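You operate a simulated robot arm through the tools that you are given. There is no shell and no other tool. Be economical: measure what you need, move in short steps, check, and stop when the job is done.

Carry out the task below with a simulated two-armed robot. There is one attempt and no reset: what you move stays moved.

JOB
Bring the short pole to the long table and set it to mark 1.
Fine: fetch it from the end table; lever up, slide the green tube, lever down again, steadying the pole with your other hand.
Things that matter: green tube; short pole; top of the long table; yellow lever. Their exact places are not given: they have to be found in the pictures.

Only the result counts: the job must be done as asked and must still hold three seconds after the hand-in. Knocking over, shifting, dropping, spilling or breaking anything else fails it.

ROBOT AND FRAMES
Two 7-joint arms with two-finger parallel grippers on one trunk, on a base that drives. Base frame: it is fixed to the floor where the robot stands at the start and does not move with it; the origin is under the middle of the robot, x ahead of it, y to its left, z up; the surface under the hand at the start is at about z = 80. Readings come in cm, rad, newtons and seconds.
The left shoulder is at the start at [6.2, 19.9, 117.9], the right one opposite. With the tool pointing down near the work surface each hand reaches from about 16 to 70 cm from the robot's upright axis, wherever it stands, measured 20 degrees to its own side. Places, roughly: green tube [50, 10, 100]; top of the long table [-100, 50, 90]; yellow lever [50, 0, 100]. Payload 1.57 kg a hand.
The tool frame of a hand sits at the grasp point between the pads (the TCP): z along the fingers, y along the line on which they close. The tips reach 3 cm beyond it. The gripper opens to 11 cm. The fingers are 2.4 cm wide and 1.2 cm thick; the gripper's body (4.8 by 11.2 cm) begins 7.8 cm behind the TCP.
Orientation is that of the tool frame in the base frame, as [roll, pitch, yaw] about the fixed x, y, z axes, in that order (R = Rz(yaw) Ry(pitch) Rx(roll)). With the fingers straight down and closing along the base's y, the tool's x points along the base's -x, its y along +y and its z along -z.

CONTROLS
- The arms move only by the tool arm_command. It takes "left_deltas", "right_deltas" or both (then of equal length, played together; a hand with none holds still); each is a list of rows, each a list of 7 numbers: the finger opening in m, from 0 to 0.11, then the shift along the base's x, y, z in m, then the turn, a rotation vector about the base's x, y, z in rad. In form: [[claw, tx, ty, tz, rx, ry, rz], ...]. A call has 1 to 8 rows; each row shifts and turns the commanded pose from where the row before left it. Each row takes 0.2 s and may step no farther than 5 cm and 0.15 rad from the row before; otherwise, or with a gripper value out of range, the whole call is refused. A pose out of reach is approached as far as the arm can. The call stops where the force on the tool passes 40 N (or 10 N more than at its start, if that is more) or the arm is blocked; 0.2 s more then pass. The fingers move at their own pace (about 7.2 cm/s each) and stop on an object; they squeeze with about 23 N. The grip force told is the motor's: it shows also when the fingers shut on nothing. Time passes only in rows, and 0.2 s behind the last, so rows that do not move let the fingers close. It gives the time, the measured TCP pose, the force on the tool (base axes), the opening and the grip force at its end, in the units of the frame above (readings bear some noise), with the torque about the TCP (base axes, N m) and any sound that the robot's microphone picked up.
- Cameras (640 x 400 px; columns grow to the right, rows downward): "scene" is now at [3.42, 5.57, 174.2]; the picture's right is [1.00, -0.07, -0.00], its down [-0.07, -0.93, -0.36] and it looks along [0.02, 0.36, -0.93] (base axes); focal length 252 px, centre (320, 200). "left" rides on the left gripper at [7, -1.6, -14.1] in its tool frame; the picture's right is [0.23, 0.97, 0.00], its down [-0.85, 0.20, -0.48] and it looks along [-0.47, 0.11, 0.88] (tool axes); focal length 222 px, centre (320, 200). "right" rides on the right gripper at [7, 1.6, -14.1] in its tool frame; the picture's right is [-0.23, 0.97, 0.00], its down [-0.85, -0.20, -0.48] and it looks along [-0.47, -0.11, 0.88] (tool axes); focal length 222 px, centre (320, 200).
- snapshot(camera): a new picture of that camera. The clock stands still meanwhile.
- slide_trunk(by): slides the trunk up (or, below 0, down) by that many cm; the arms and the scene camera ride with it, the base frame stays. It gives what a move gives, with no picture.
- roll_base(legs): drives the robot by 1 to 6 legs, each [ahead, left, turn to the left] in cm, cm and rad, along the robot's own axes; the way and the turn of a leg run together, so that a leg with both is an arc; at most 150 cm and 3.142 rad a leg. The arms and the cameras ride along, it lands a little off, and it stops where it bumps. It gives what a move gives.
- turn_head(pan, tilt): turns the head with the scene camera to pan (to the left, within 1.501 rad either way) and tilt (down, from -0.506 to 1.204), counted from straight ahead of the robot. It gives what a move gives.
- measure_at(camera, pixels): there is no depth. For up to 12 entries [column, row, z] of the newest picture of that camera ("zoom" is the newest enlarged one), the place [x, y] in the base frame at which the ray of that pixel passes the height z, good to about 0.3 cm. The clock stands still meanwhile.
- enlarge(camera, box): a new picture of the part [left, top, right, bottom] of that camera's present view, enlarged. The clock stands still meanwhile.
- hand_in(): hands the job in; it is judged then, once.

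Go step by step. Measure first, check grasps and placings, and put right what went wrong. The budget is 80 turns and 70 pictures, counting those below and the enlarged ones. Unless the task says otherwise, let go and move clear before handing in, and close with one line.

The tools are called after "Emit:" as a command line: name --argument value ..., lists and objects as JSON in quotes. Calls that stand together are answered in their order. arm_command: Moves the arms, as the interface text tells. Its arguments: {"type":"object","properties":{"left_deltas":{"type":"array","items":{"type":"array","items":{"type":"number"}}},"right_deltas":{"type":"array","items":{"type":"array","items":{"type":"number"}}}},"required":[]} The other tools are called the same way: slide_trunk (by) slides the trunk up or down; roll_base (legs) drives the base; turn_head (pan, tilt) turns the head that bears the scene camera; snapshot (camera) takes a picture; measure_at (camera, pixels) gives the place at which the rays of pixels pass given heights; enlarge (camera, box) takes an enlarged picture of a part of a camera's view; hand_in () hands the job in.

At the start:

```text
time_s: 0.0
left_tcp_pos: [45.15, 42.17, 128.65]
left_tool_rot: [-3.137, -0.003, 3.141]
left_contact_force: [0.2, 0.5, -0.3]
left_wrist_torque: [0.01, -0.05, 0.0]
left_gripper_width: 11.0
left_finger_force: 0.0
right_tcp_pos: [37.99, -2.85, 124.59]
right_tool_rot: [-3.142, -0.001, -3.141]
right_contact_force: [0.2, 0.1, -0.1]
right_wrist_torque: [-0.03, 0.0, 0.0]
right_gripper_width: 10.99
right_finger_force: 0.1
trunk travel left (down, up): [-77.5, 21.5]
robot x, y, heading: [-0.03, 0.15, -0.003]
head pan, tilt: [1.499, 1.201]
```

scene: 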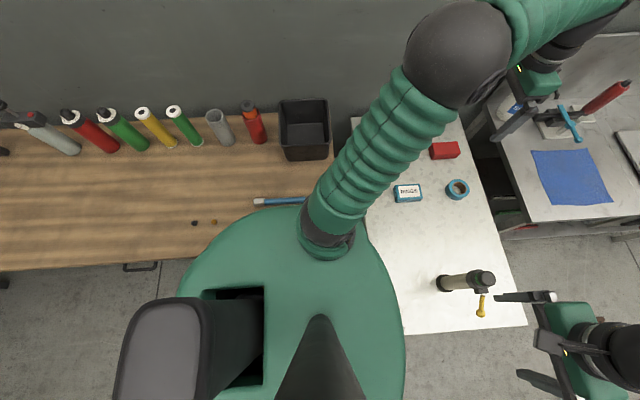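
right: 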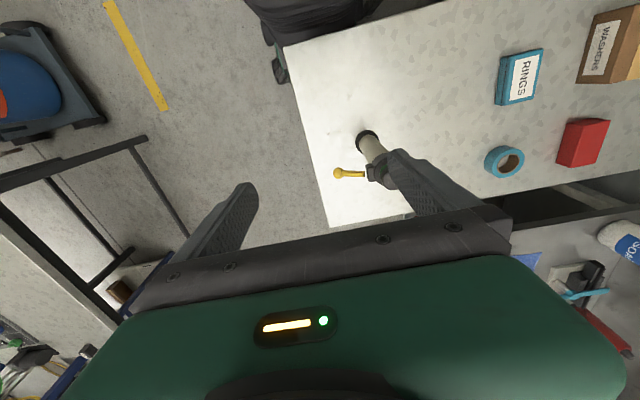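
left: 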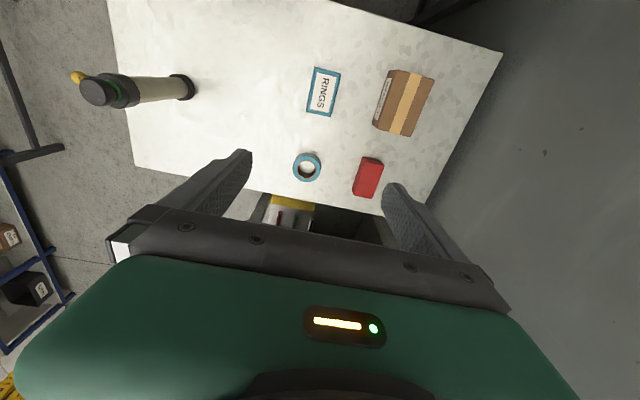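

The pole with a yellow lever stands on the white end table (scene pixel ~(465,282)), and the wooden long table lies to the left rear. I'll turn the head towards the pole to look closely.

Emit:
turn_head --pan 0.2 --tilt 0.9

Emit:
snapshot --camera "scene"

Emit:
enlarge --camera "right" --box '[300, 100, 460, 220]'

Emit:
enlarge --camera "left" --box '[60, 40, 220, 140]'

```text
time_s: 1.5
left_tcp_pos: [45.11, 42.01, 128.72]
left_tool_rot: [-3.141, 0.0, -3.141]
left_contact_force: [-0.6, -0.3, -0.3]
left_wrist_torque: [0.01, -0.06, -0.01]
left_gripper_width: 11.0
left_finger_force: 0.0
right_tcp_pos: [38.01, -2.89, 124.61]
right_tool_rot: [-3.139, 0.001, -3.141]
right_contact_force: [0.0, -0.1, 0.0]
right_wrist_torque: [-0.01, 0.0, 0.03]
right_gripper_width: 10.98
right_finger_force: 0.1
trunk travel left (down, up): [-77.5, 21.5]
robot x, y, heading: [-0.09, -0.07, 0.002]
head pan, tilt: [0.201, 0.901]
```

```text
66 pictures are left
```

scene: 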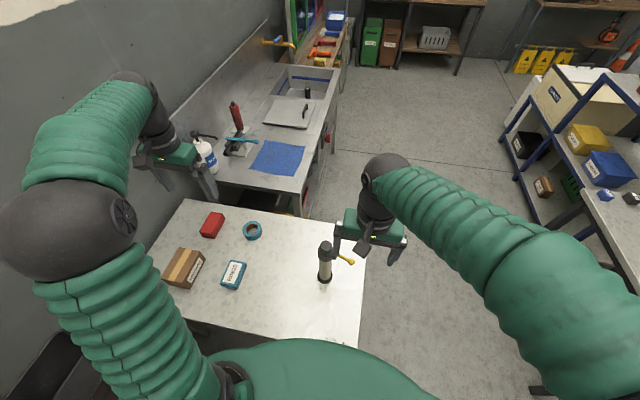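

```text
3.33 times, centred on (380, 160) of right
```

zoom: 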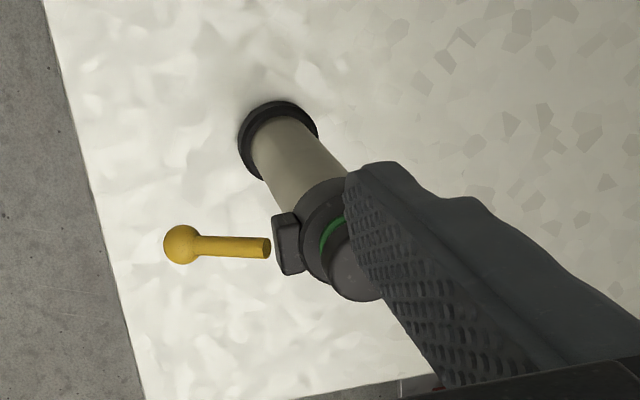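

```text
4.00 times, centred on (140, 90) of left
```

zoom: 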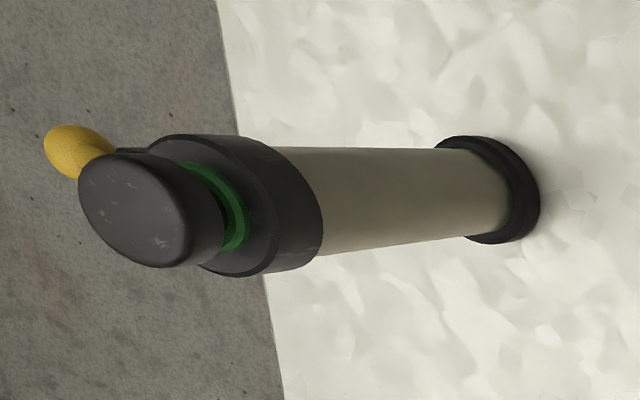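

The pole stands upright: a grey outer tube, a collar with a clamp and the yellow lever, a sliver of the green inner tube, and a black cap. I'll measure and look closer.

Emit:
enlarge --camera "scene" --box '[290, 225, 380, 295]'

Emit:
measure_at --camera "right" --pixels '[[367, 138, 80], [338, 173, 80], [338, 173, 100], [338, 173, 95], [364, 174, 100], [364, 174, 95], [283, 47, 80], [330, 225, 80]]'

Emit:
measure_at --camera "left" --pixels '[[182, 87, 80], [77, 78, 95], [77, 78, 100], [93, 92, 100], [93, 92, 103], [93, 92, 106]]'

Emit:
measure_at --camera "scene" --pixels '[[325, 280, 80], [326, 245, 100], [326, 245, 105], [350, 262, 95], [350, 262, 100]]'

```text
5.71 times, centred on (335, 260) of scene
```

zoom: 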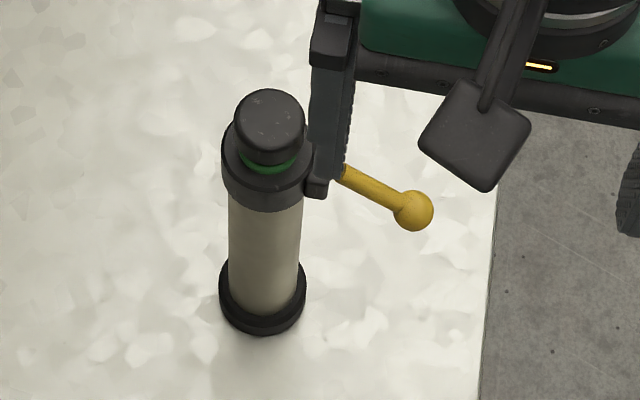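

```text
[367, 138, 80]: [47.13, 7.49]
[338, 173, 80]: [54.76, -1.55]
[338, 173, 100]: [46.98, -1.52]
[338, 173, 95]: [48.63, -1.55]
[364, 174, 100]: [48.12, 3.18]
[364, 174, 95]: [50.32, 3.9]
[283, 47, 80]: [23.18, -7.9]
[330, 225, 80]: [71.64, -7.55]
```

```text
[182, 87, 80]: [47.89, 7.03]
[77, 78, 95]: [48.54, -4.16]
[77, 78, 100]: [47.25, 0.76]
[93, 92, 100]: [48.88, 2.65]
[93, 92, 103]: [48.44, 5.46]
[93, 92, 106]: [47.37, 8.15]
```

```text
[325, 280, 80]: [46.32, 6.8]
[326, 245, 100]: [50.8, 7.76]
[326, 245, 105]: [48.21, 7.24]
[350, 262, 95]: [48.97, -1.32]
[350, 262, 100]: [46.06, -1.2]
```

The pole's axis is at about (47.5, 7.2), foot z=80, top ≈105; the lever ball is near (48, -1.3, 97.5), pointing to -y. I'll measure the neighbours on the table so I can choose the left hand's approach.

Emit:
measure_at --camera "scene" --pixels '[[252, 231, 82], [233, 274, 83], [245, 265, 83], [228, 287, 83], [212, 224, 84], [184, 267, 86], [203, 265, 80], [360, 345, 80], [367, 250, 80], [185, 200, 80]]'

Emit:
arm_command --left_deltas '[[0.11, -0.04, -0.02, -0.01, 0, -0.14, 0], [0.11, -0.04, -0.02, -0.01, 0, -0.14, 0], [0.11, -0.03, -0.02, -0.01, 0, -0.14, 0], [0.11, -0.02, -0.02, -0.02, 0, -0.14, 0], [0.11, 0, -0.02, -0.04, 0, -0.14, 0], [0.11, 0, -0.02, -0.04, 0, -0.14, 0]]' --right_deltas '[[0.11, 0, -0.02, 0.01, 0, 0, 0.14], [0.11, 0, -0.02, 0.01, 0, 0, 0.14], [0.11, 0, -0.02, 0.01, 0, 0, 0.14], [0.11, 0, -0.02, 0.01, 0, 0, 0.14], [0.11, 0.02, -0.02, 0, 0, 0, 0.14], [0.11, 0.02, 0, 0, 0, 0, 0.14]]'

```text
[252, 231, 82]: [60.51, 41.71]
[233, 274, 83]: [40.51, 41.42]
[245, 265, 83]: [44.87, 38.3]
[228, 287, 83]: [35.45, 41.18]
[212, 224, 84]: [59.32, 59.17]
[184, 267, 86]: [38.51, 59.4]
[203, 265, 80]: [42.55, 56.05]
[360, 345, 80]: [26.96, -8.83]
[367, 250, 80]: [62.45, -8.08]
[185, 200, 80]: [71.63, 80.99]
```

```text
time_s: 2.9
left_tcp_pos: [40.89, 38.05, 115.03]
left_tool_rot: [-3.134, 0.831, -3.135]
left_contact_force: [1.1, 0.5, 0.0]
left_wrist_torque: [0.0, 0.03, -0.04]
left_gripper_width: 10.98
left_finger_force: 0.1
left hand out of reach, approached as far as the arm can: row 4, 5, 6
right_tcp_pos: [42.43, -12.54, 128.59]
right_tool_rot: [3.138, -0.006, -2.3]
right_contact_force: [-0.5, 0.5, -0.5]
right_wrist_torque: [-0.07, 0.0, -0.01]
right_gripper_width: 10.99
right_finger_force: 0.0
trunk travel left (down, up): [-77.5, 21.5]
robot x, y, heading: [0.18, -0.23, -0.0]
head pan, tilt: [0.201, 0.901]
```

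All other items are at y>38, well away. The left hand couldn't reach the tucked-in pose, so I'll bring it in from the left instead, yawed towards -y.

Emit:
arm_command --left_deltas '[[0.11, 0.01, 0.01, 0, 0, 0, -0.14], [0.11, 0.01, 0, 0, 0, 0, -0.14], [0.11, 0.01, 0, 0, 0, 0, -0.14], [0.11, 0.01, 0, 0, 0, 0, -0.14], [0.11, 0.01, 0, 0, 0, 0, -0.14], [0.11, 0.01, 0, 0, 0, 0, -0.14], [0.11, 0, 0, 0, 0, 0, -0.14], [0.11, 0, 0, 0, 0, 0, 0]]' --right_deltas '[[0.11, 0, 0, 0, 0, 0, 0.14], [0.11, 0, 0, 0, 0, 0, 0.14], [0.11, 0, 0, 0, 0, 0, 0.14], [0.11, 0, 0, 0, 0, 0, 0.14], [0.11, 0, 0, 0, 0, 0, 0.14], [0.11, 0, 0, 0, 0, 0, 0.03], [0.11, 0, 0, 0, 0, 0, 0], [0.11, 0, 0, 0, 0, 0, 0]]'

Emit:
snapshot --camera "left"

Emit:
snapshot --camera "right"

```text
time_s: 4.7
left_tcp_pos: [46.56, 38.83, 115.35]
left_tool_rot: [-3.138, 0.841, 2.164]
left_contact_force: [-0.2, 0.4, 0.2]
left_wrist_torque: [-0.03, 0.02, -0.01]
left_gripper_width: 11.0
left_finger_force: 0.1
right_tcp_pos: [41.87, -12.92, 128.71]
right_tool_rot: [3.141, 0.0, -1.57]
right_contact_force: [0.3, 0.5, 0.0]
right_wrist_torque: [0.0, -0.02, -0.01]
right_gripper_width: 10.99
right_finger_force: 0.0
trunk travel left (down, up): [-77.5, 21.5]
robot x, y, heading: [0.32, 0.37, -0.001]
head pan, tilt: [0.201, 0.901]
```

```text
62 pictures are left
```

left: 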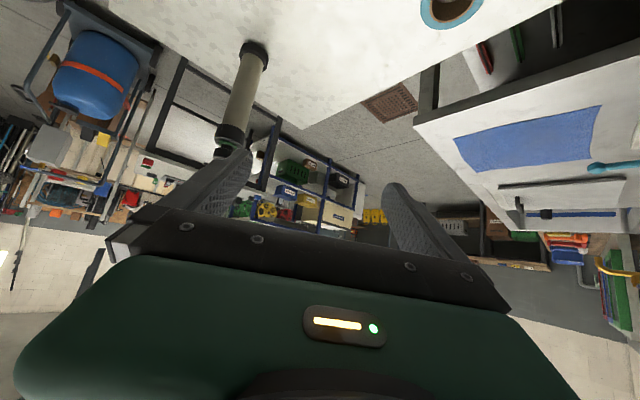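

```text
61 pictures are left
```

right: 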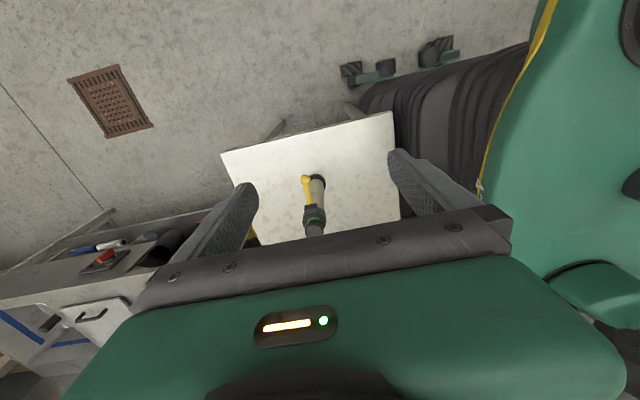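

The left hand now points about 42° below horizontal toward (0.56,-0.83), and the right hand's fingers close along x. I'll move the left hand to a pre-grasp point 14 cm from the pole.

Emit:
arm_command --left_deltas '[[0.11, -0.01, -0.0286, -0.0333, 0, 0, 0], [0.11, -0.01, -0.0286, -0.0333, 0, 0, 0], [0.11, -0.01, -0.0286, -0.0333, 0, 0, 0], [0.11, -0.01, -0.0286, -0.0333, 0, 0, 0], [0.11, -0.01, -0.0286, -0.0333, 0, 0, 0], [0.11, -0.01, -0.0286, -0.0333, 0, 0, 0], [0.11, -0.009, -0.0286, -0.0333, 0, 0, 0]]'

Emit:
snapshot --camera "left"

Emit:
snapshot --camera "scene"

```text
time_s: 6.3
left_tcp_pos: [39.72, 18.89, 92.02]
left_tool_rot: [-3.14, 0.842, 2.161]
left_contact_force: [0.2, 0.2, 0.2]
left_wrist_torque: [-0.01, -0.04, 0.03]
left_gripper_width: 11.02
left_finger_force: 0.1
right_tcp_pos: [41.79, -12.71, 128.71]
right_tool_rot: [-3.141, -0.002, -1.571]
right_contact_force: [1.0, 0.1, 0.0]
right_wrist_torque: [0.01, -0.01, -0.04]
right_gripper_width: 11.0
right_finger_force: 0.1
trunk travel left (down, up): [-77.5, 21.5]
robot x, y, heading: [-0.23, 0.06, -0.002]
head pan, tilt: [0.201, 0.901]
```

```text
60 pictures are left
```

left: 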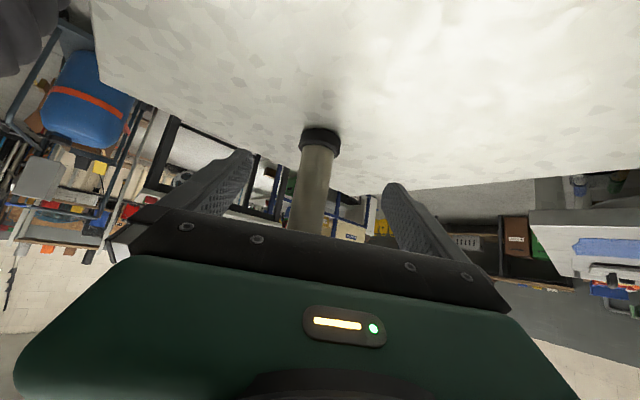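

```text
59 pictures are left
```

scene: 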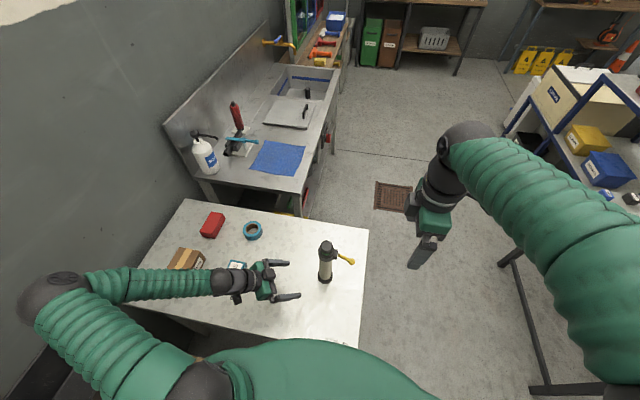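

The pole is centred between the left fingers in the left picture (foot ~ (319,140)). I'll pin its place more precisely from this view before closing in.

Emit:
measure_at --camera "left" --pixels '[[301, 135, 81], [340, 135, 81], [320, 132, 82], [318, 158, 82], [295, 200, 90], [331, 200, 90]]'

Emit:
enlarge --camera "scene" --box '[290, 225, 370, 295]'

Emit:
measure_at --camera "scene" --pixels '[[325, 279, 80.5], [326, 246, 104], [347, 261, 98]]'

```text
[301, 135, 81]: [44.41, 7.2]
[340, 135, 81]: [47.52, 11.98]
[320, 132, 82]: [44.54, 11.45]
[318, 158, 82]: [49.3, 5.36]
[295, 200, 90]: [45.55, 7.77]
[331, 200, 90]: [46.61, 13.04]
```

```text
5.71 times, centred on (330, 260) of scene
```

zoom: 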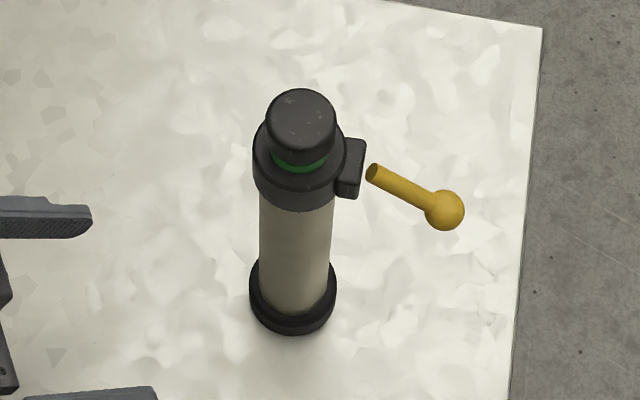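

```text
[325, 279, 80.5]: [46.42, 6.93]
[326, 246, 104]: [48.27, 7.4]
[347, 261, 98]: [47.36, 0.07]
```

Both views agree that the pole lies within ~0.3 cm of the approach line, about 13.7 cm ahead. I'll advance 13 cm and lower to z≈90.

Emit:
arm_command --left_deltas '[[0.11, 0.018, -0.027, -0.005, 0, 0, 0], [0.11, 0.018, -0.027, -0.005, 0, 0, 0], [0.11, 0.018, -0.027, -0.005, 0, 0, 0], [0.11, 0.017, -0.027, -0.005, 0, 0, 0]]'

Emit:
snapshot --camera "left"

Emit:
enlarge --camera "scene" --box '[270, 225, 370, 295]'

```text
time_s: 7.3
left_tcp_pos: [47.07, 7.81, 89.93]
left_tool_rot: [-3.14, 0.839, 2.164]
left_contact_force: [0.2, -0.8, 0.5]
left_wrist_torque: [-0.02, 0.02, 0.01]
left_gripper_width: 10.97
left_finger_force: 0.0
right_tcp_pos: [42.09, -13.05, 128.52]
right_tool_rot: [3.14, -0.001, -1.572]
right_contact_force: [-0.2, 0.5, -0.7]
right_wrist_torque: [0.03, 0.0, 0.01]
right_gripper_width: 11.0
right_finger_force: 0.1
trunk travel left (down, up): [-77.5, 21.5]
robot x, y, heading: [0.01, 0.33, -0.002]
head pan, tilt: [0.201, 0.901]
```

```text
57 pictures are left
```

left: 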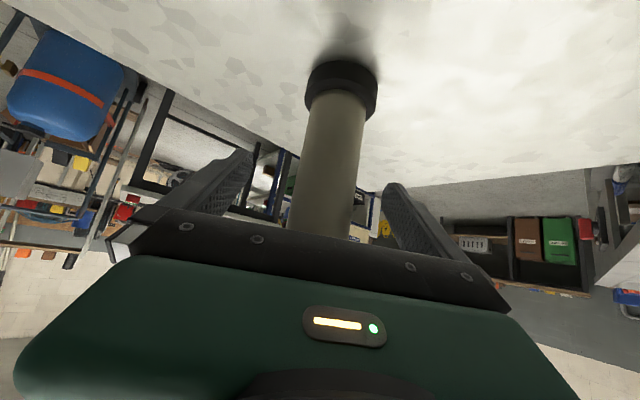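

```text
5.71 times, centred on (320, 260) of scene
```

zoom: 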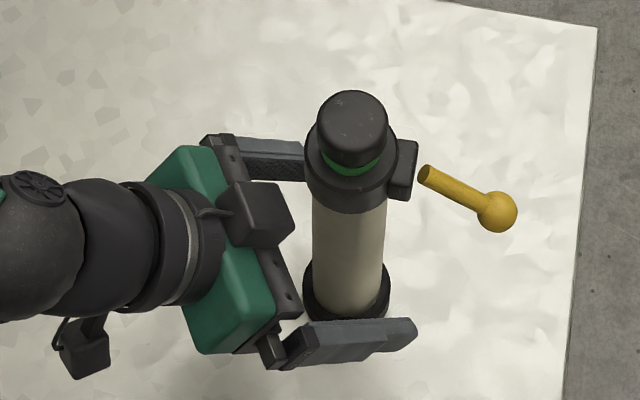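

The pole is between the left fingers and centred (pole col ~325, finger gap mid ~318). I'll close the left hand.

Emit:
arm_command --left_deltas '[[0.03, 0, 0, 0, 0, 0, 0], [0.03, 0, 0, 0, 0, 0, 0], [0.03, 0, 0, 0, 0, 0, 0], [0.03, 0, 0, 0, 0, 0, 0], [0.0, 0, 0, 0, 0, 0, 0]]'

Emit:
enlarge --camera "scene" --box '[270, 225, 370, 295]'

Emit:
snapshot --camera "left"

```text
time_s: 8.5
left_tcp_pos: [46.86, 7.91, 89.91]
left_tool_rot: [-3.139, 0.841, 2.161]
left_contact_force: [1.0, 0.8, -0.6]
left_wrist_torque: [0.05, -0.23, 0.07]
left_gripper_width: 4.47
left_finger_force: 23.0
right_tcp_pos: [41.92, -12.93, 128.67]
right_tool_rot: [3.14, -0.001, -1.573]
right_contact_force: [-0.2, -0.4, -0.4]
right_wrist_torque: [-0.02, -0.02, 0.01]
right_gripper_width: 11.01
right_finger_force: 0.2
trunk travel left (down, up): [-77.5, 21.5]
robot x, y, heading: [-0.09, -0.26, -0.005]
head pan, tilt: [0.201, 0.901]
```

```text
5.71 times, centred on (320, 260) of scene
```

zoom: 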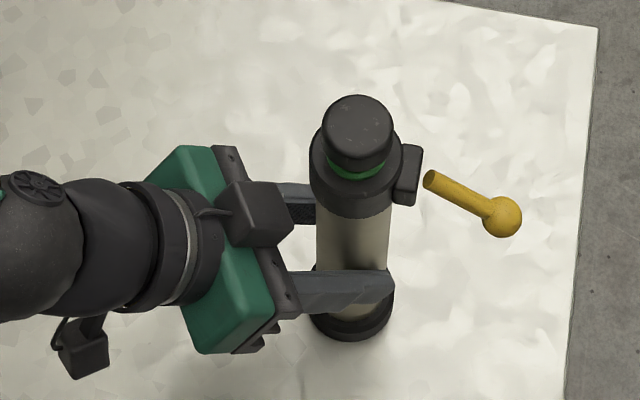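

```text
54 pictures are left
```

left: 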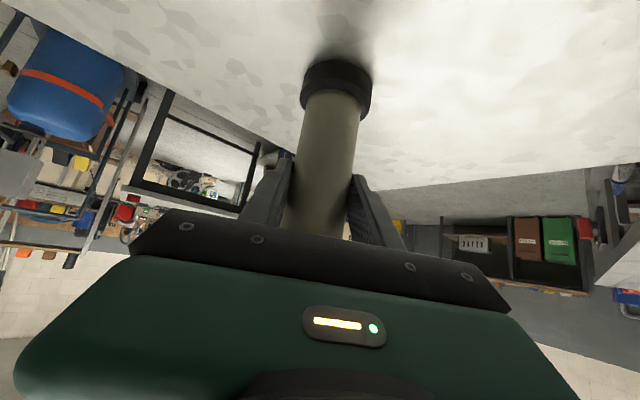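

The left hand holds the pole (4.47 cm, 23 N). Now I'll locate the lever by stereo, with the right camera and the scene zoom.

Emit:
enlarge --camera "right" --box '[270, 150, 370, 240]'

Emit:
measure_at --camera "scene" --pixels '[[351.9, 263, 94], [351.9, 263, 97], [351.9, 263, 100], [339.5, 256.5, 96], [339.5, 256.5, 99], [339.5, 256.5, 102]]'

```text
4.44 times, centred on (320, 195) of right
```

zoom: 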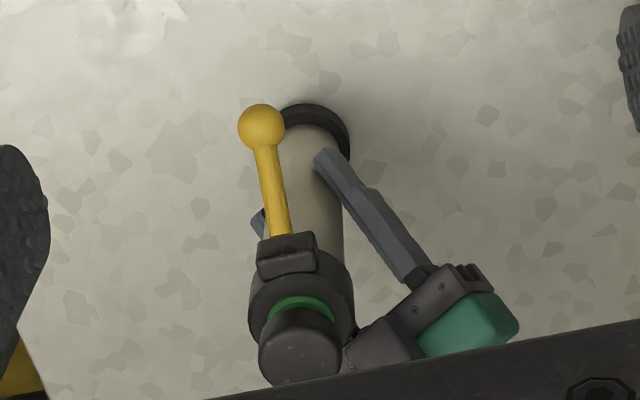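

```text
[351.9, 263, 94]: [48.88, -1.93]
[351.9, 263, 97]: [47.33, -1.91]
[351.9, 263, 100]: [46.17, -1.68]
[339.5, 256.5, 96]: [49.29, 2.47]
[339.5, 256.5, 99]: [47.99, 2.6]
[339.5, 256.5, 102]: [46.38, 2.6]
```

Emit:
measure_at --camera "zoom" --pixels '[[262, 127, 94], [262, 127, 97], [262, 127, 100], [278, 235, 96], [278, 235, 99], [278, 235, 102], [300, 350, 105]]'

```text
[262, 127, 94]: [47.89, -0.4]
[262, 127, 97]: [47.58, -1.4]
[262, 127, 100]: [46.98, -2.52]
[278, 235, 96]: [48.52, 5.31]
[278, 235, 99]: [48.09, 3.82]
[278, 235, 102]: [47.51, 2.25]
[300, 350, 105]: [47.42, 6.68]
```

By stereo the lever ball is at (47.2,-1.8,98.3) and its root near (47.3,2.6,101.2), so it slopes down about 30°. I'll lower the right hand over the ball with its fingers open along x.

Emit:
arm_command --right_deltas '[[0.08, 0.017, 0.037, -0.02, 0, 0, 0], [0.08, 0.017, 0.037, -0.02, 0, 0, 0], [0.08, 0.018, 0.037, -0.02, 0, 0, 0], [0.08, 0, 0, -0.045, 0, 0, 0], [0.08, 0, 0, -0.045, 0, 0, 0], [0.08, 0, 0, -0.045, 0, 0, 0], [0.08, 0, 0, -0.045, 0, 0, 0], [0.08, 0, 0, -0.03, 0, 0, 0]]'

Emit:
enlarge --camera "scene" --box '[290, 215, 390, 285]'

Emit:
snapshot --camera "right"

```text
time_s: 10.3
left_tcp_pos: [47.01, 8.0, 89.99]
left_tool_rot: [-3.14, 0.84, 2.165]
left_contact_force: [0.2, 0.3, -0.6]
left_wrist_torque: [0.03, -0.14, 0.02]
left_gripper_width: 4.48
left_finger_force: 23.4
right_tcp_pos: [47.03, -1.8, 101.58]
right_tool_rot: [-3.141, 0.0, -1.569]
right_contact_force: [-0.1, -0.7, 0.6]
right_wrist_torque: [0.0, 0.01, -0.03]
right_gripper_width: 8.0
right_finger_force: 0.0
trunk travel left (down, up): [-77.5, 21.5]
robot x, y, heading: [0.23, 0.09, -0.002]
head pan, tilt: [0.201, 0.901]
```

```text
5.71 times, centred on (340, 250) of scene
```

zoom: 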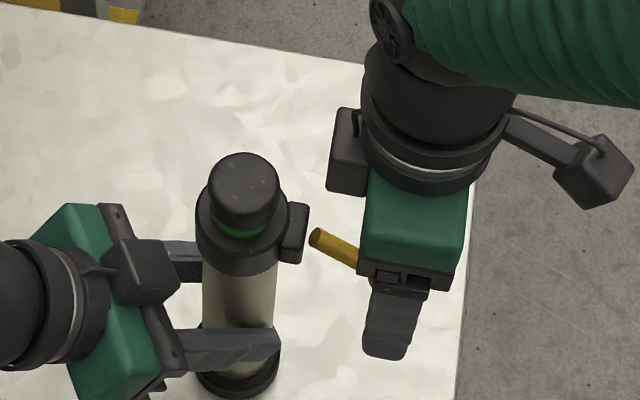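

```text
51 pictures are left
```

right: 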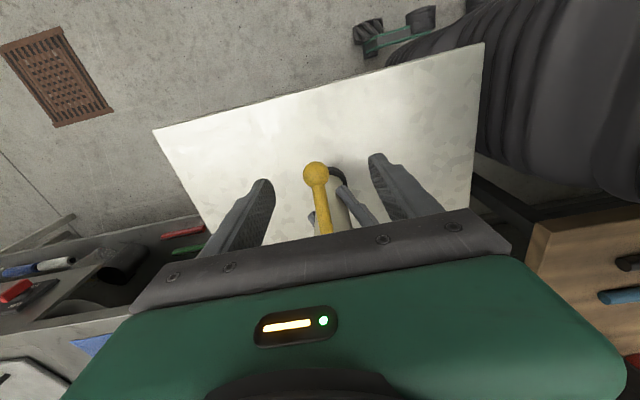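

The ball (col 317) is centred between the right fingers (~262 and ~380). I'll lower 3.3 cm and close on it.

Emit:
arm_command --right_deltas '[[0.08, 0, 0, -0.033, 0, 0, 0], [0.03, 0, 0, 0, 0, 0, 0], [0.01, 0, 0, 0, 0, 0, 0], [0.01, 0, 0, 0, 0, 0, 0], [0.01, 0, 0, 0, 0, 0, 0]]'

Emit:
snapshot --camera "right"

```text
time_s: 11.5
left_tcp_pos: [46.98, 7.85, 89.9]
left_tool_rot: [-3.138, 0.841, 2.162]
left_contact_force: [-4.6, 1.6, 1.8]
left_wrist_torque: [0.01, -0.29, -0.25]
left_gripper_width: 4.48
left_finger_force: 23.0
right_tcp_pos: [47.11, -1.86, 98.27]
right_tool_rot: [3.141, 0.0, -1.573]
right_contact_force: [4.5, -0.5, -0.2]
right_wrist_torque: [-0.07, 0.0, -0.09]
right_gripper_width: 2.25
right_finger_force: 23.2
trunk travel left (down, up): [-77.5, 21.5]
robot x, y, heading: [-0.02, 0.11, 0.001]
head pan, tilt: [0.201, 0.901]
```

```text
50 pictures are left
```

right: 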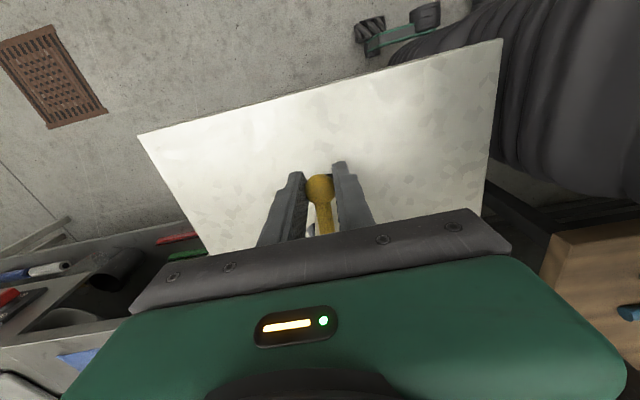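

The ball is held (2.25 cm). I'll raise it along the arc about a pivot near (y 3.3, z 101.7), in small steps while watching the forces.

Emit:
arm_command --right_deltas '[[0.01, 0.002, -0.004, 0.006, 0, 0, 0], [0.01, 0, -0.002, 0.006, 0, 0, 0], [0.01, 0, -0.002, 0.007, 0, 0, 0], [0.01, 0, -0.001, 0.007, 0, 0, 0]]'

Emit:
enlarge --camera "scene" --box '[290, 215, 390, 285]'

```text
time_s: 12.5
left_tcp_pos: [46.98, 7.99, 89.95]
left_tool_rot: [-3.141, 0.842, 2.165]
left_contact_force: [3.0, 0.1, 9.8]
left_wrist_torque: [-0.71, 0.13, 0.26]
left_gripper_width: 4.48
left_finger_force: 23.4
right_tcp_pos: [47.3, -2.92, 100.75]
right_tool_rot: [3.138, -0.001, -1.574]
right_contact_force: [-2.2, -0.5, -8.6]
right_wrist_torque: [-0.62, 0.04, -0.02]
right_gripper_width: 2.24
right_finger_force: 23.3
trunk travel left (down, up): [-77.5, 21.5]
robot x, y, heading: [-0.01, 0.3, -0.004]
head pan, tilt: [0.201, 0.901]
```

```text
5.71 times, centred on (340, 250) of scene
```

zoom: 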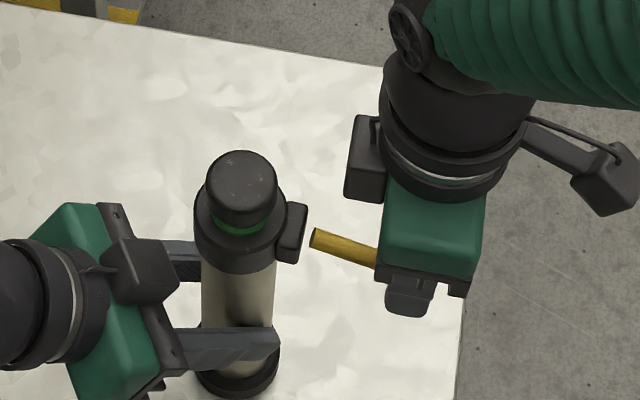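

The lever is turning (visibly more level, ~9 N resistance). I'll continue along the arc.

Emit:
arm_command --right_deltas '[[0.01, 0, 0, 0.007, 0, 0, 0], [0.01, 0, 0.0005, 0.007, 0, 0, 0], [0.01, 0, 0.001, 0.007, 0, 0, 0], [0.01, 0, 0.002, 0.007, 0, 0, 0], [0.01, 0, 0.003, 0.006, 0, 0, 0], [0.01, 0, 0.003, 0.006, 0, 0, 0]]'

Emit:
enlarge --camera "scene" --box '[290, 215, 390, 285]'

```text
time_s: 13.9
left_tcp_pos: [46.91, 8.0, 90.04]
left_tool_rot: [-3.141, 0.842, 2.164]
left_contact_force: [3.5, 9.7, 10.1]
left_wrist_torque: [-0.96, 0.28, 0.34]
left_gripper_width: 4.55
left_finger_force: 23.2
right_tcp_pos: [47.19, -1.86, 104.97]
right_tool_rot: [3.14, -0.002, -1.574]
right_contact_force: [-2.9, -9.5, -4.6]
right_wrist_torque: [-0.82, 0.08, 0.03]
right_gripper_width: 2.25
right_finger_force: 22.7
trunk travel left (down, up): [-77.5, 21.5]
robot x, y, heading: [0.21, -0.12, -0.001]
head pan, tilt: [0.201, 0.901]
```

```text
5.71 times, centred on (340, 250) of scene
```

zoom: 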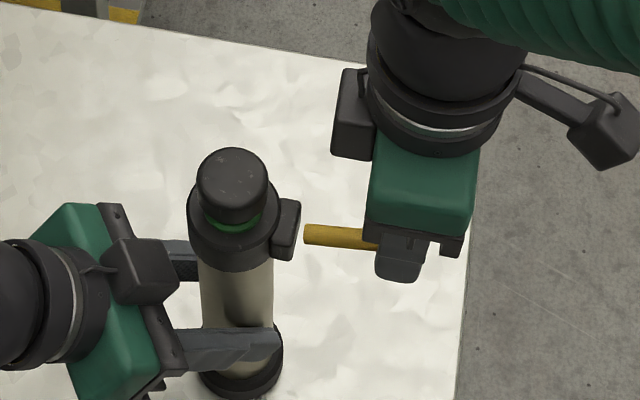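

The lever has passed level and resistance is still modest (~9 N). I'm pressing slightly inward, so I'll correct outward and continue.

Emit:
arm_command --right_deltas '[[0.01, 0, -0.001, 0.004, 0, 0, 0], [0.01, 0, 0.003, 0.006, 0, 0, 0], [0.01, 0, 0.004, 0.005, 0, 0, 0], [0.01, 0, 0.004, 0.004, 0, 0, 0]]'

Emit:
enlarge --camera "scene" --box '[290, 215, 390, 285]'

```text
time_s: 14.9
left_tcp_pos: [47.05, 7.84, 89.98]
left_tool_rot: [-3.142, 0.841, 2.162]
left_contact_force: [1.1, 8.0, 4.0]
left_wrist_torque: [-1.01, 0.16, 0.17]
left_gripper_width: 4.55
left_finger_force: 22.9
right_tcp_pos: [47.37, -0.85, 106.9]
right_tool_rot: [-3.141, 0.0, -1.573]
right_contact_force: [-1.9, -8.6, 0.2]
right_wrist_torque: [-0.76, 0.06, -0.01]
right_gripper_width: 2.24
right_finger_force: 22.8
trunk travel left (down, up): [-77.5, 21.5]
robot x, y, heading: [0.04, 0.26, -0.003]
head pan, tilt: [0.201, 0.901]
```

```text
5.71 times, centred on (340, 250) of scene
```

zoom: 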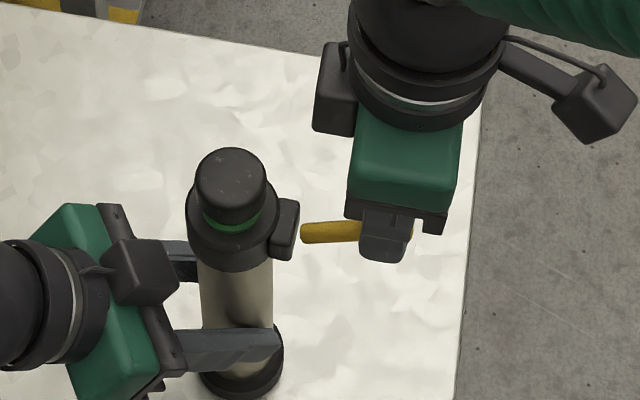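

Still turning without a hard stop. I'll go a bit further.

Emit:
arm_command --right_deltas '[[0.01, 0, 0.004, 0.005, 0, 0, 0], [0.01, 0, 0.005, 0.004, 0, 0, 0], [0.01, 0, 0.005, 0.002, 0, 0, 0], [0.01, 0, 0.006, 0.001, 0, 0, 0]]'

Emit:
enlarge --camera "scene" --box '[290, 215, 390, 285]'

Emit:
snapshot --camera "right"

```text
time_s: 15.9
left_tcp_pos: [46.96, 7.82, 90.08]
left_tool_rot: [-3.139, 0.84, 2.164]
left_contact_force: [-0.4, -1.1, 1.4]
left_wrist_torque: [-0.06, 0.12, 0.04]
left_gripper_width: 4.47
left_finger_force: 22.6
right_tcp_pos: [47.21, 1.37, 108.05]
right_tool_rot: [3.141, 0.002, -1.571]
right_contact_force: [-0.5, 0.0, -0.6]
right_wrist_torque: [-0.02, 0.01, 0.0]
right_gripper_width: 1.02
right_finger_force: 0.1
trunk travel left (down, up): [-77.5, 21.5]
robot x, y, heading: [-0.07, -0.02, 0.003]
head pan, tilt: [0.201, 0.901]
```

```text
5.71 times, centred on (340, 250) of scene
```

zoom: 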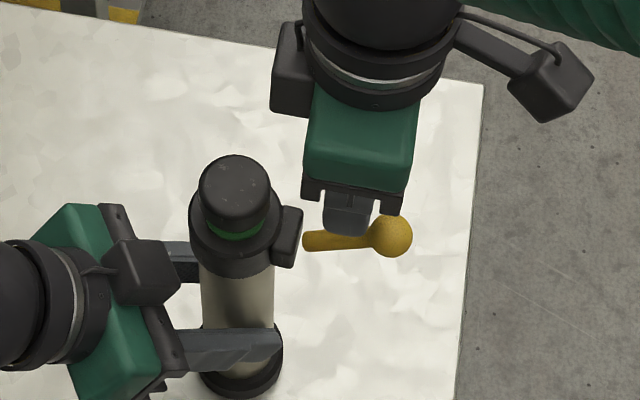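

```text
45 pictures are left
```

right: 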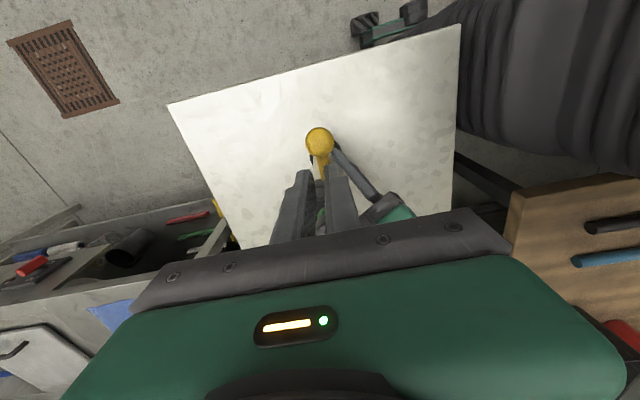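

The ball slipped from the pads, apparently at a stop, and the lever now slopes upward. I'll locate it by stereo: ball at scene (348.8,256.3) and right (319,142).

Emit:
measure_at --camera "scene" --pixels '[[348.8, 256.3, 101], [348.8, 256.3, 103], [348.8, 256.3, 105], [334.5, 257, 100], [334.5, 257, 102]]'

Emit:
measure_at --camera "right" --pixels '[[319, 142, 101], [319, 142, 103], [319, 142, 105]]'

```text
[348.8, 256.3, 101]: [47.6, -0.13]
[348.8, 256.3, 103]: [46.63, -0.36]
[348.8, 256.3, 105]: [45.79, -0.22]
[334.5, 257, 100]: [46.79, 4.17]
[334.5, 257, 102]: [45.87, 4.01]
```

```text
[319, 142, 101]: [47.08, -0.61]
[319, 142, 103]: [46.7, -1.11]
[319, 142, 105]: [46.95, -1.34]
```

I'll back the right hand away and view the lever from a clearer spot.

Emit:
arm_command --right_deltas '[[0.06, 0, 0, 0.04, 0, 0, 0], [0.06, 0, -0.04, 0.02, 0, 0, 0], [0.08, 0, -0.045, 0, -0.14, 0, 0], [0.08, 0, -0.045, 0, -0.14, 0, 0], [0.08, 0, -0.045, -0.01, -0.14, 0, 0], [0.08, 0, 0, -0.02, -0.14, 0, 0], [0.08, 0, 0, -0.02, -0.14, 0, 0]]'

Emit:
snapshot --camera "right"

Emit:
enlarge --camera "scene" --box '[290, 215, 390, 285]'

```text
time_s: 17.5
left_tcp_pos: [46.9, 8.06, 90.08]
left_tool_rot: [-3.135, 0.842, 2.163]
left_contact_force: [-0.2, -2.5, 2.9]
left_wrist_torque: [-0.1, -0.01, -0.03]
left_gripper_width: 4.48
left_finger_force: 23.1
right_tcp_pos: [47.42, -16.17, 109.11]
right_tool_rot: [3.14, -0.702, -1.573]
right_contact_force: [0.3, -0.4, -0.9]
right_wrist_torque: [0.02, 0.03, 0.03]
right_gripper_width: 7.98
right_finger_force: 0.0
trunk travel left (down, up): [-77.5, 21.5]
robot x, y, heading: [0.02, -0.04, 0.001]
head pan, tilt: [0.201, 0.901]
```

```text
44 pictures are left
```

right: 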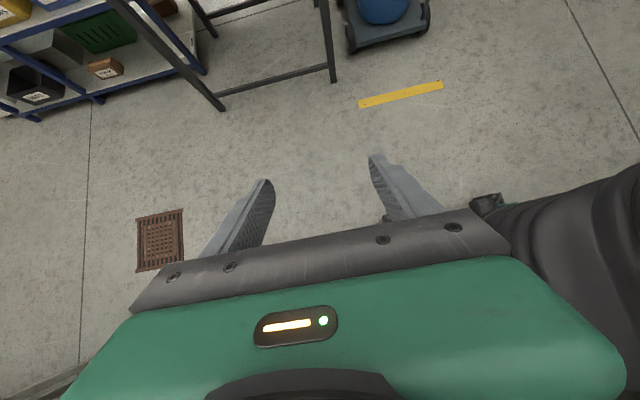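

```text
5.71 times, centred on (340, 250) of scene
```

zoom: 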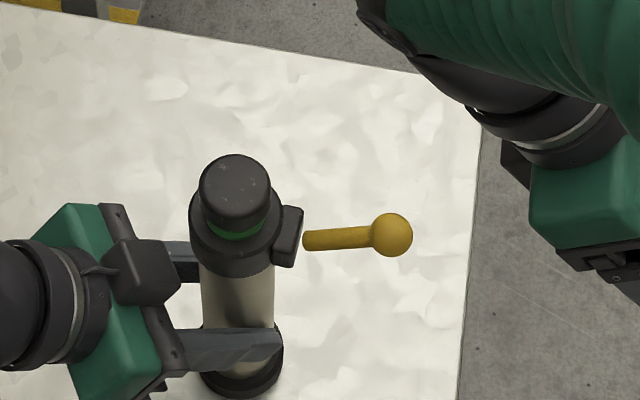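

I tilted the wrong way, so I'll turn the right hand to point toward +y for a side view of the lever.

Emit:
arm_command --right_deltas '[[0.08, 0, 0, 0, 0.15, 0, 0], [0.08, 0, 0, 0, 0.15, 0, 0], [0.08, 0, 0, 0, 0.15, 0, 0], [0.08, 0, 0, 0, 0.15, 0, 0], [0.08, 0, 0, 0, 0.15, 0, 0], [0.08, 0, 0, 0, 0.15, 0, 0], [0.08, 0, 0, 0, 0.15, 0, 0], [0.08, 0, 0, 0, 0.15, 0, 0]]'

Emit:
arm_command --right_deltas '[[0.08, 0, 0, 0, 0.15, 0, 0], [0.08, 0, 0, 0, 0.15, 0, 0], [0.08, 0, 0, 0, 0.1, 0, 0]]'

Emit:
snapshot --camera "right"

```text
time_s: 19.3
left_tcp_pos: [46.85, 7.75, 89.93]
left_tool_rot: [-3.141, 0.839, 2.162]
left_contact_force: [0.4, 2.9, 3.3]
left_wrist_torque: [0.37, 0.07, 0.0]
left_gripper_width: 4.49
left_finger_force: 22.9
right_tcp_pos: [47.44, -16.48, 109.1]
right_tool_rot: [-3.14, 0.502, -1.572]
right_contact_force: [-0.2, -1.0, -0.2]
right_wrist_torque: [0.01, 0.01, 0.02]
right_gripper_width: 8.01
right_finger_force: 0.1
trunk travel left (down, up): [-77.5, 21.5]
robot x, y, heading: [0.27, -0.02, -0.003]
head pan, tilt: [0.201, 0.901]
```

```text
time_s: 20.1
left_tcp_pos: [46.9, 7.68, 89.91]
left_tool_rot: [3.142, 0.839, 2.163]
left_contact_force: [-1.0, -1.0, -0.4]
left_wrist_torque: [0.05, 0.11, 0.02]
left_gripper_width: 4.47
left_finger_force: 23.1
right_tcp_pos: [47.39, -16.44, 109.07]
right_tool_rot: [3.14, 0.901, -1.572]
right_contact_force: [0.4, 0.1, 0.2]
right_wrist_torque: [-0.01, -0.01, -0.02]
right_gripper_width: 7.99
right_finger_force: 0.0
trunk travel left (down, up): [-77.5, 21.5]
robot x, y, heading: [-0.08, 0.18, 0.003]
head pan, tilt: [0.201, 0.901]
```

```text
42 pictures are left
```

right: 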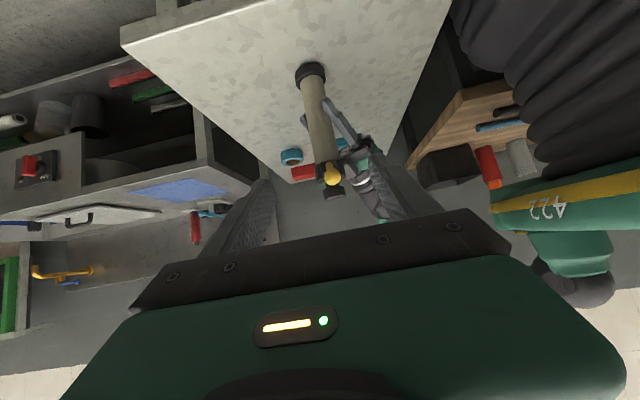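

Now I have a side view with the ball at (332,175). I'll measure its ray at several heights.

Emit:
measure_at --camera "right" --pixels '[[332, 175, 100], [332, 175, 102], [332, 175, 103], [332, 175, 104], [332, 175, 105]]'

Emit:
enlarge --camera "right" --box '[290, 140, 390, 220]'

```text
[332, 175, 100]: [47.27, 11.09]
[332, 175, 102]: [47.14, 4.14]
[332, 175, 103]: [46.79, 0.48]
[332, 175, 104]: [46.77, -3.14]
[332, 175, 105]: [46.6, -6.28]
```

```text
5.00 times, centred on (340, 180) of right
```

zoom: 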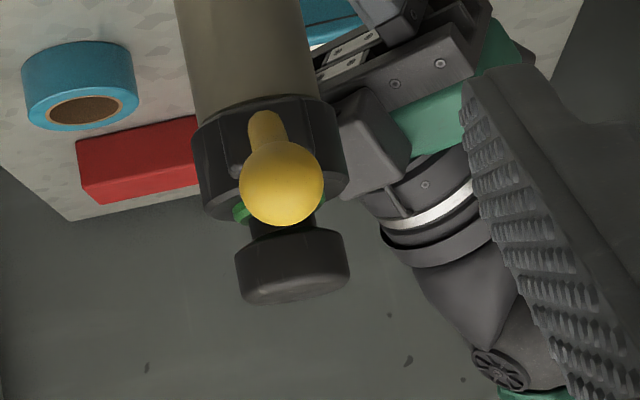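

The ball is at (47,-0.4,103.2), so the lever slopes up roughly 35-40°. To confirm it's at its stop, I'll push it up from below with closed fingertips.

Emit:
arm_command --right_deltas '[[0.0, -0.001, 0.02, -0.04, 0, 0, 0], [0.0, -0.001, 0.03, -0.037, 0, 0, 0], [0.0, -0.001, 0.03, -0.013, 0, 0, 0], [0.0, 0, 0.035, 0, 0, 0, 0], [0.0, 0, 0.03, 0, 0, 0, 0], [0, 0, 0.004, 0.005, 0, 0, 0], [0, 0, 0.004, 0.005, 0, 0, 0]]'

Emit:
enlarge --camera "scene" --box '[290, 215, 390, 285]'

```text
time_s: 21.7
left_tcp_pos: [46.98, 7.76, 89.97]
left_tool_rot: [-3.139, 0.841, 2.166]
left_contact_force: [1.5, 2.3, 6.7]
left_wrist_torque: [-1.12, 0.28, 0.14]
left_gripper_width: 4.47
left_finger_force: 22.6
right_tcp_pos: [46.97, -1.16, 100.96]
right_tool_rot: [3.138, 0.898, -1.574]
right_contact_force: [-1.9, -3.9, -8.5]
right_wrist_torque: [0.13, -0.03, -0.02]
right_gripper_width: 0.01
right_finger_force: 21.5
trunk travel left (down, up): [-77.5, 21.5]
robot x, y, heading: [0.24, -0.24, -0.003]
head pan, tilt: [0.201, 0.901]
```

```text
5.71 times, centred on (340, 250) of scene
```

zoom: 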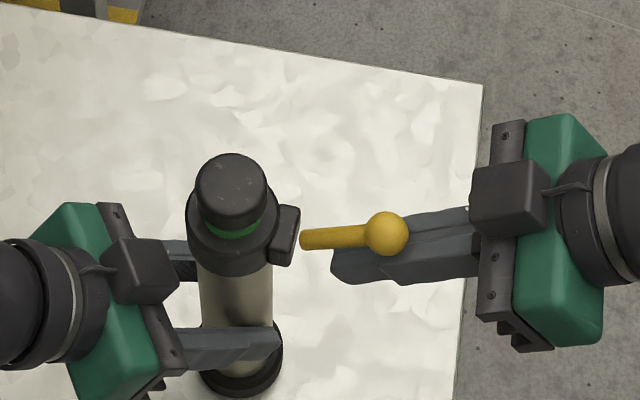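

Contact is at ~9 N with little motion. I'll push a bit more and see whether it turns.

Emit:
arm_command --right_deltas '[[0, 0, 0.003, 0.004, 0, 0, 0], [0, 0, 0.003, 0.004, 0, 0, 0], [0, 0, 0.003, 0.004, 0, 0, 0], [0, 0, 0.003, 0.004, 0, 0, 0]]'

Emit:
enlarge --camera "scene" --box '[290, 215, 390, 285]'

```text
time_s: 22.7
left_tcp_pos: [46.86, 7.9, 89.92]
left_tool_rot: [-3.139, 0.841, 2.166]
left_contact_force: [1.0, 3.7, 8.2]
left_wrist_torque: [-1.35, 0.27, 0.12]
left_gripper_width: 4.65
left_finger_force: 22.9
right_tcp_pos: [47.05, 0.23, 102.52]
right_tool_rot: [3.138, 0.898, -1.574]
right_contact_force: [-2.4, -2.9, -11.5]
right_wrist_torque: [0.08, -0.07, -0.02]
right_gripper_width: 0.01
right_finger_force: 21.5
trunk travel left (down, up): [-77.5, 21.5]
robot x, y, heading: [0.37, 0.02, 0.003]
head pan, tilt: [0.201, 0.901]
```

```text
5.71 times, centred on (340, 250) of scene
```

zoom: 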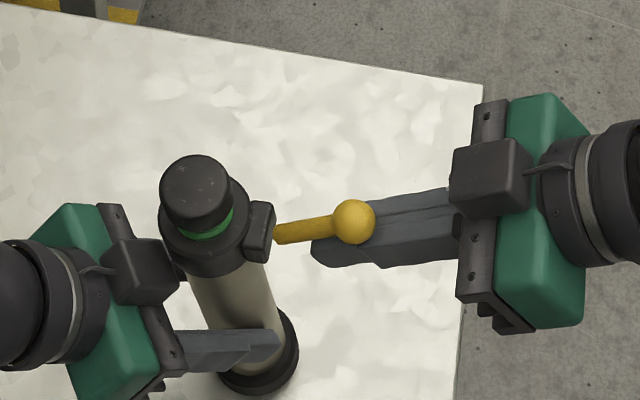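

The whole pole tilts instead of the lever turning, so the lever is at its upper stop. I'll back the right hand off.

Emit:
arm_command --right_deltas '[[0, 0, -0.006, -0.008, 0, 0, 0], [0, 0, -0.006, -0.008, 0, 0, 0], [0, 0, -0.006, -0.008, 0, 0, 0], [0, 0, -0.04, 0, 0, 0, 0], [0, 0, -0.045, 0, 0, 0, 0], [0.08, 0, -0.03, 0.03, -0.13, 0, 0], [0.08, 0, 0.0, 0.05, -0.15, 0, 0], [0.08, 0, 0, 0.05, -0.15, 0, 0]]'

Emit:
enlarge --camera "scene" --box '[290, 215, 390, 285]'

Emit:
snapshot --camera "left"

```text
time_s: 24.5
left_tcp_pos: [46.97, 8.21, 89.96]
left_tool_rot: [-3.138, 0.844, 2.164]
left_contact_force: [-0.7, -0.3, -3.1]
left_wrist_torque: [0.02, -0.01, -0.01]
left_gripper_width: 4.48
left_finger_force: 23.0
right_tcp_pos: [46.72, -12.71, 113.44]
right_tool_rot: [3.14, 0.465, -1.573]
right_contact_force: [0.0, 0.3, 0.5]
right_wrist_torque: [-0.06, -0.04, -0.03]
right_gripper_width: 7.99
right_finger_force: 0.0
trunk travel left (down, up): [-77.5, 21.5]
robot x, y, heading: [0.05, -0.14, -0.001]
head pan, tilt: [0.201, 0.901]
```

```text
5.71 times, centred on (340, 250) of scene
```

zoom: 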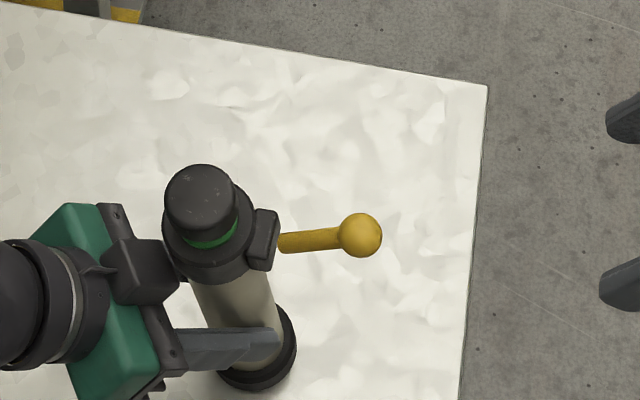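

```text
37 pictures are left
```

left: 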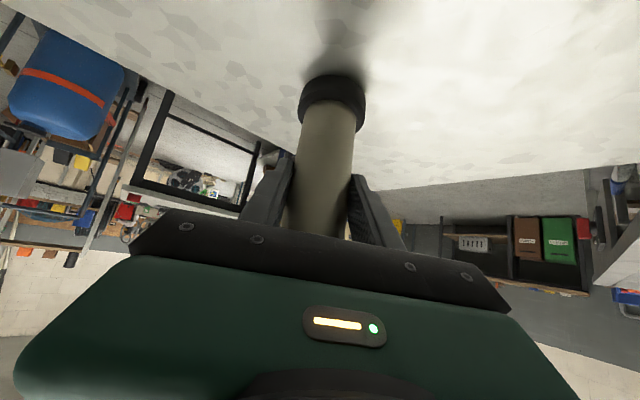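

The pole stays tilted about 0.14 rad toward the left hand, pivoted within the grip. I'll right it by turning the left hand about its closing axis.

Emit:
arm_command --left_deltas '[[0, 0, 0, 0, 0.04, 0.027, 0], [0, 0, 0, 0, 0.04, 0.027, 0], [0, 0, 0, 0, 0.04, 0.027, 0]]'

Emit:
enlarge --camera "scene" --box '[290, 215, 390, 285]'

Emit:
snapshot --camera "right"

```text
time_s: 25.3
left_tcp_pos: [46.86, 8.0, 89.84]
left_tool_rot: [-3.139, 0.694, 2.163]
left_contact_force: [-0.5, 0.6, -3.7]
left_wrist_torque: [0.02, 0.04, 0.0]
left_gripper_width: 4.48
left_finger_force: 22.9
right_tcp_pos: [47.03, -13.04, 113.34]
right_tool_rot: [3.139, 0.47, -1.574]
right_contact_force: [-0.1, 0.3, -0.2]
right_wrist_torque: [-0.03, 0.01, -0.03]
right_gripper_width: 8.0
right_finger_force: 0.1
trunk travel left (down, up): [-77.5, 21.5]
robot x, y, heading: [0.19, 0.08, -0.003]
head pan, tilt: [0.201, 0.901]
```

```text
5.71 times, centred on (340, 250) of scene
```

zoom: 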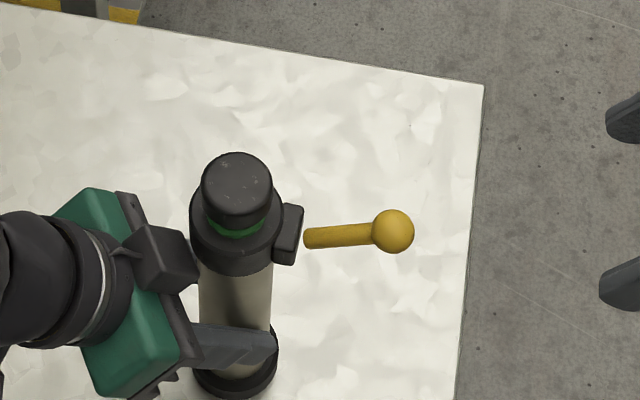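

```text
35 pictures are left
```

right: 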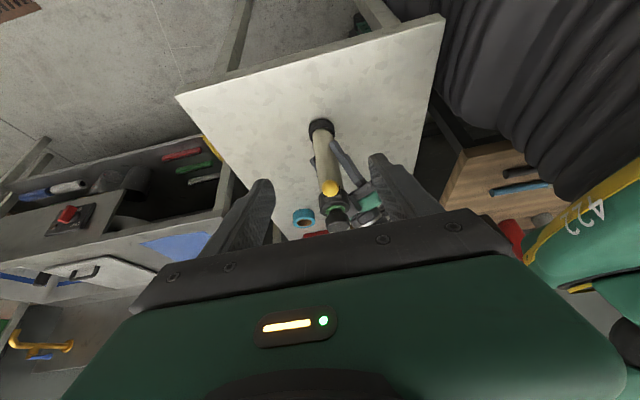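

The pole is upright again. I'll locate the cap precisely before gripping it from above.

Emit:
measure_at --camera "scene" --pixels '[[321.8, 246.1, 104], [321.8, 246.1, 105], [321.8, 246.1, 106]]'

Emit:
arm_command --right_deltas '[[0.075, 0, 0.02, 0.03, -0.12, 0, 0], [0.075, 0, 0.03, 0.03, -0.12, 0, 0], [0.075, 0, 0.03, 0, -0.12, 0, 0], [0.075, 0, 0.03, 0, -0.11, 0, 0]]'

Emit:
snapshot --camera "right"

```text
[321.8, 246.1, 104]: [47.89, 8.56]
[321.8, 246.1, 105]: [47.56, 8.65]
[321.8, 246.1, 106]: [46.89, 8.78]
```

```text
time_s: 26.3
left_tcp_pos: [46.96, 8.04, 89.96]
left_tool_rot: [-3.139, 0.697, 2.164]
left_contact_force: [0.0, 0.1, -3.7]
left_wrist_torque: [0.03, 0.01, -0.03]
left_gripper_width: 4.46
left_finger_force: 23.9
right_tcp_pos: [47.17, -2.0, 119.14]
right_tool_rot: [3.14, -0.003, -1.573]
right_contact_force: [-0.1, -0.6, 0.4]
right_wrist_torque: [-0.01, 0.0, -0.01]
right_gripper_width: 7.48
right_finger_force: 0.1
trunk travel left (down, up): [-77.5, 21.5]
robot x, y, heading: [0.13, 0.11, -0.001]
head pan, tilt: [0.201, 0.901]
```

```text
34 pictures are left
```

right: 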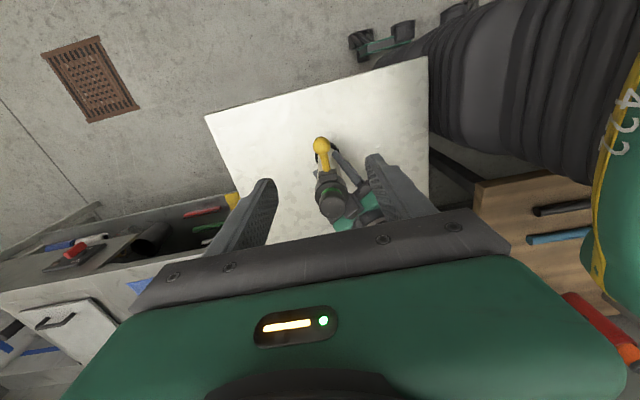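

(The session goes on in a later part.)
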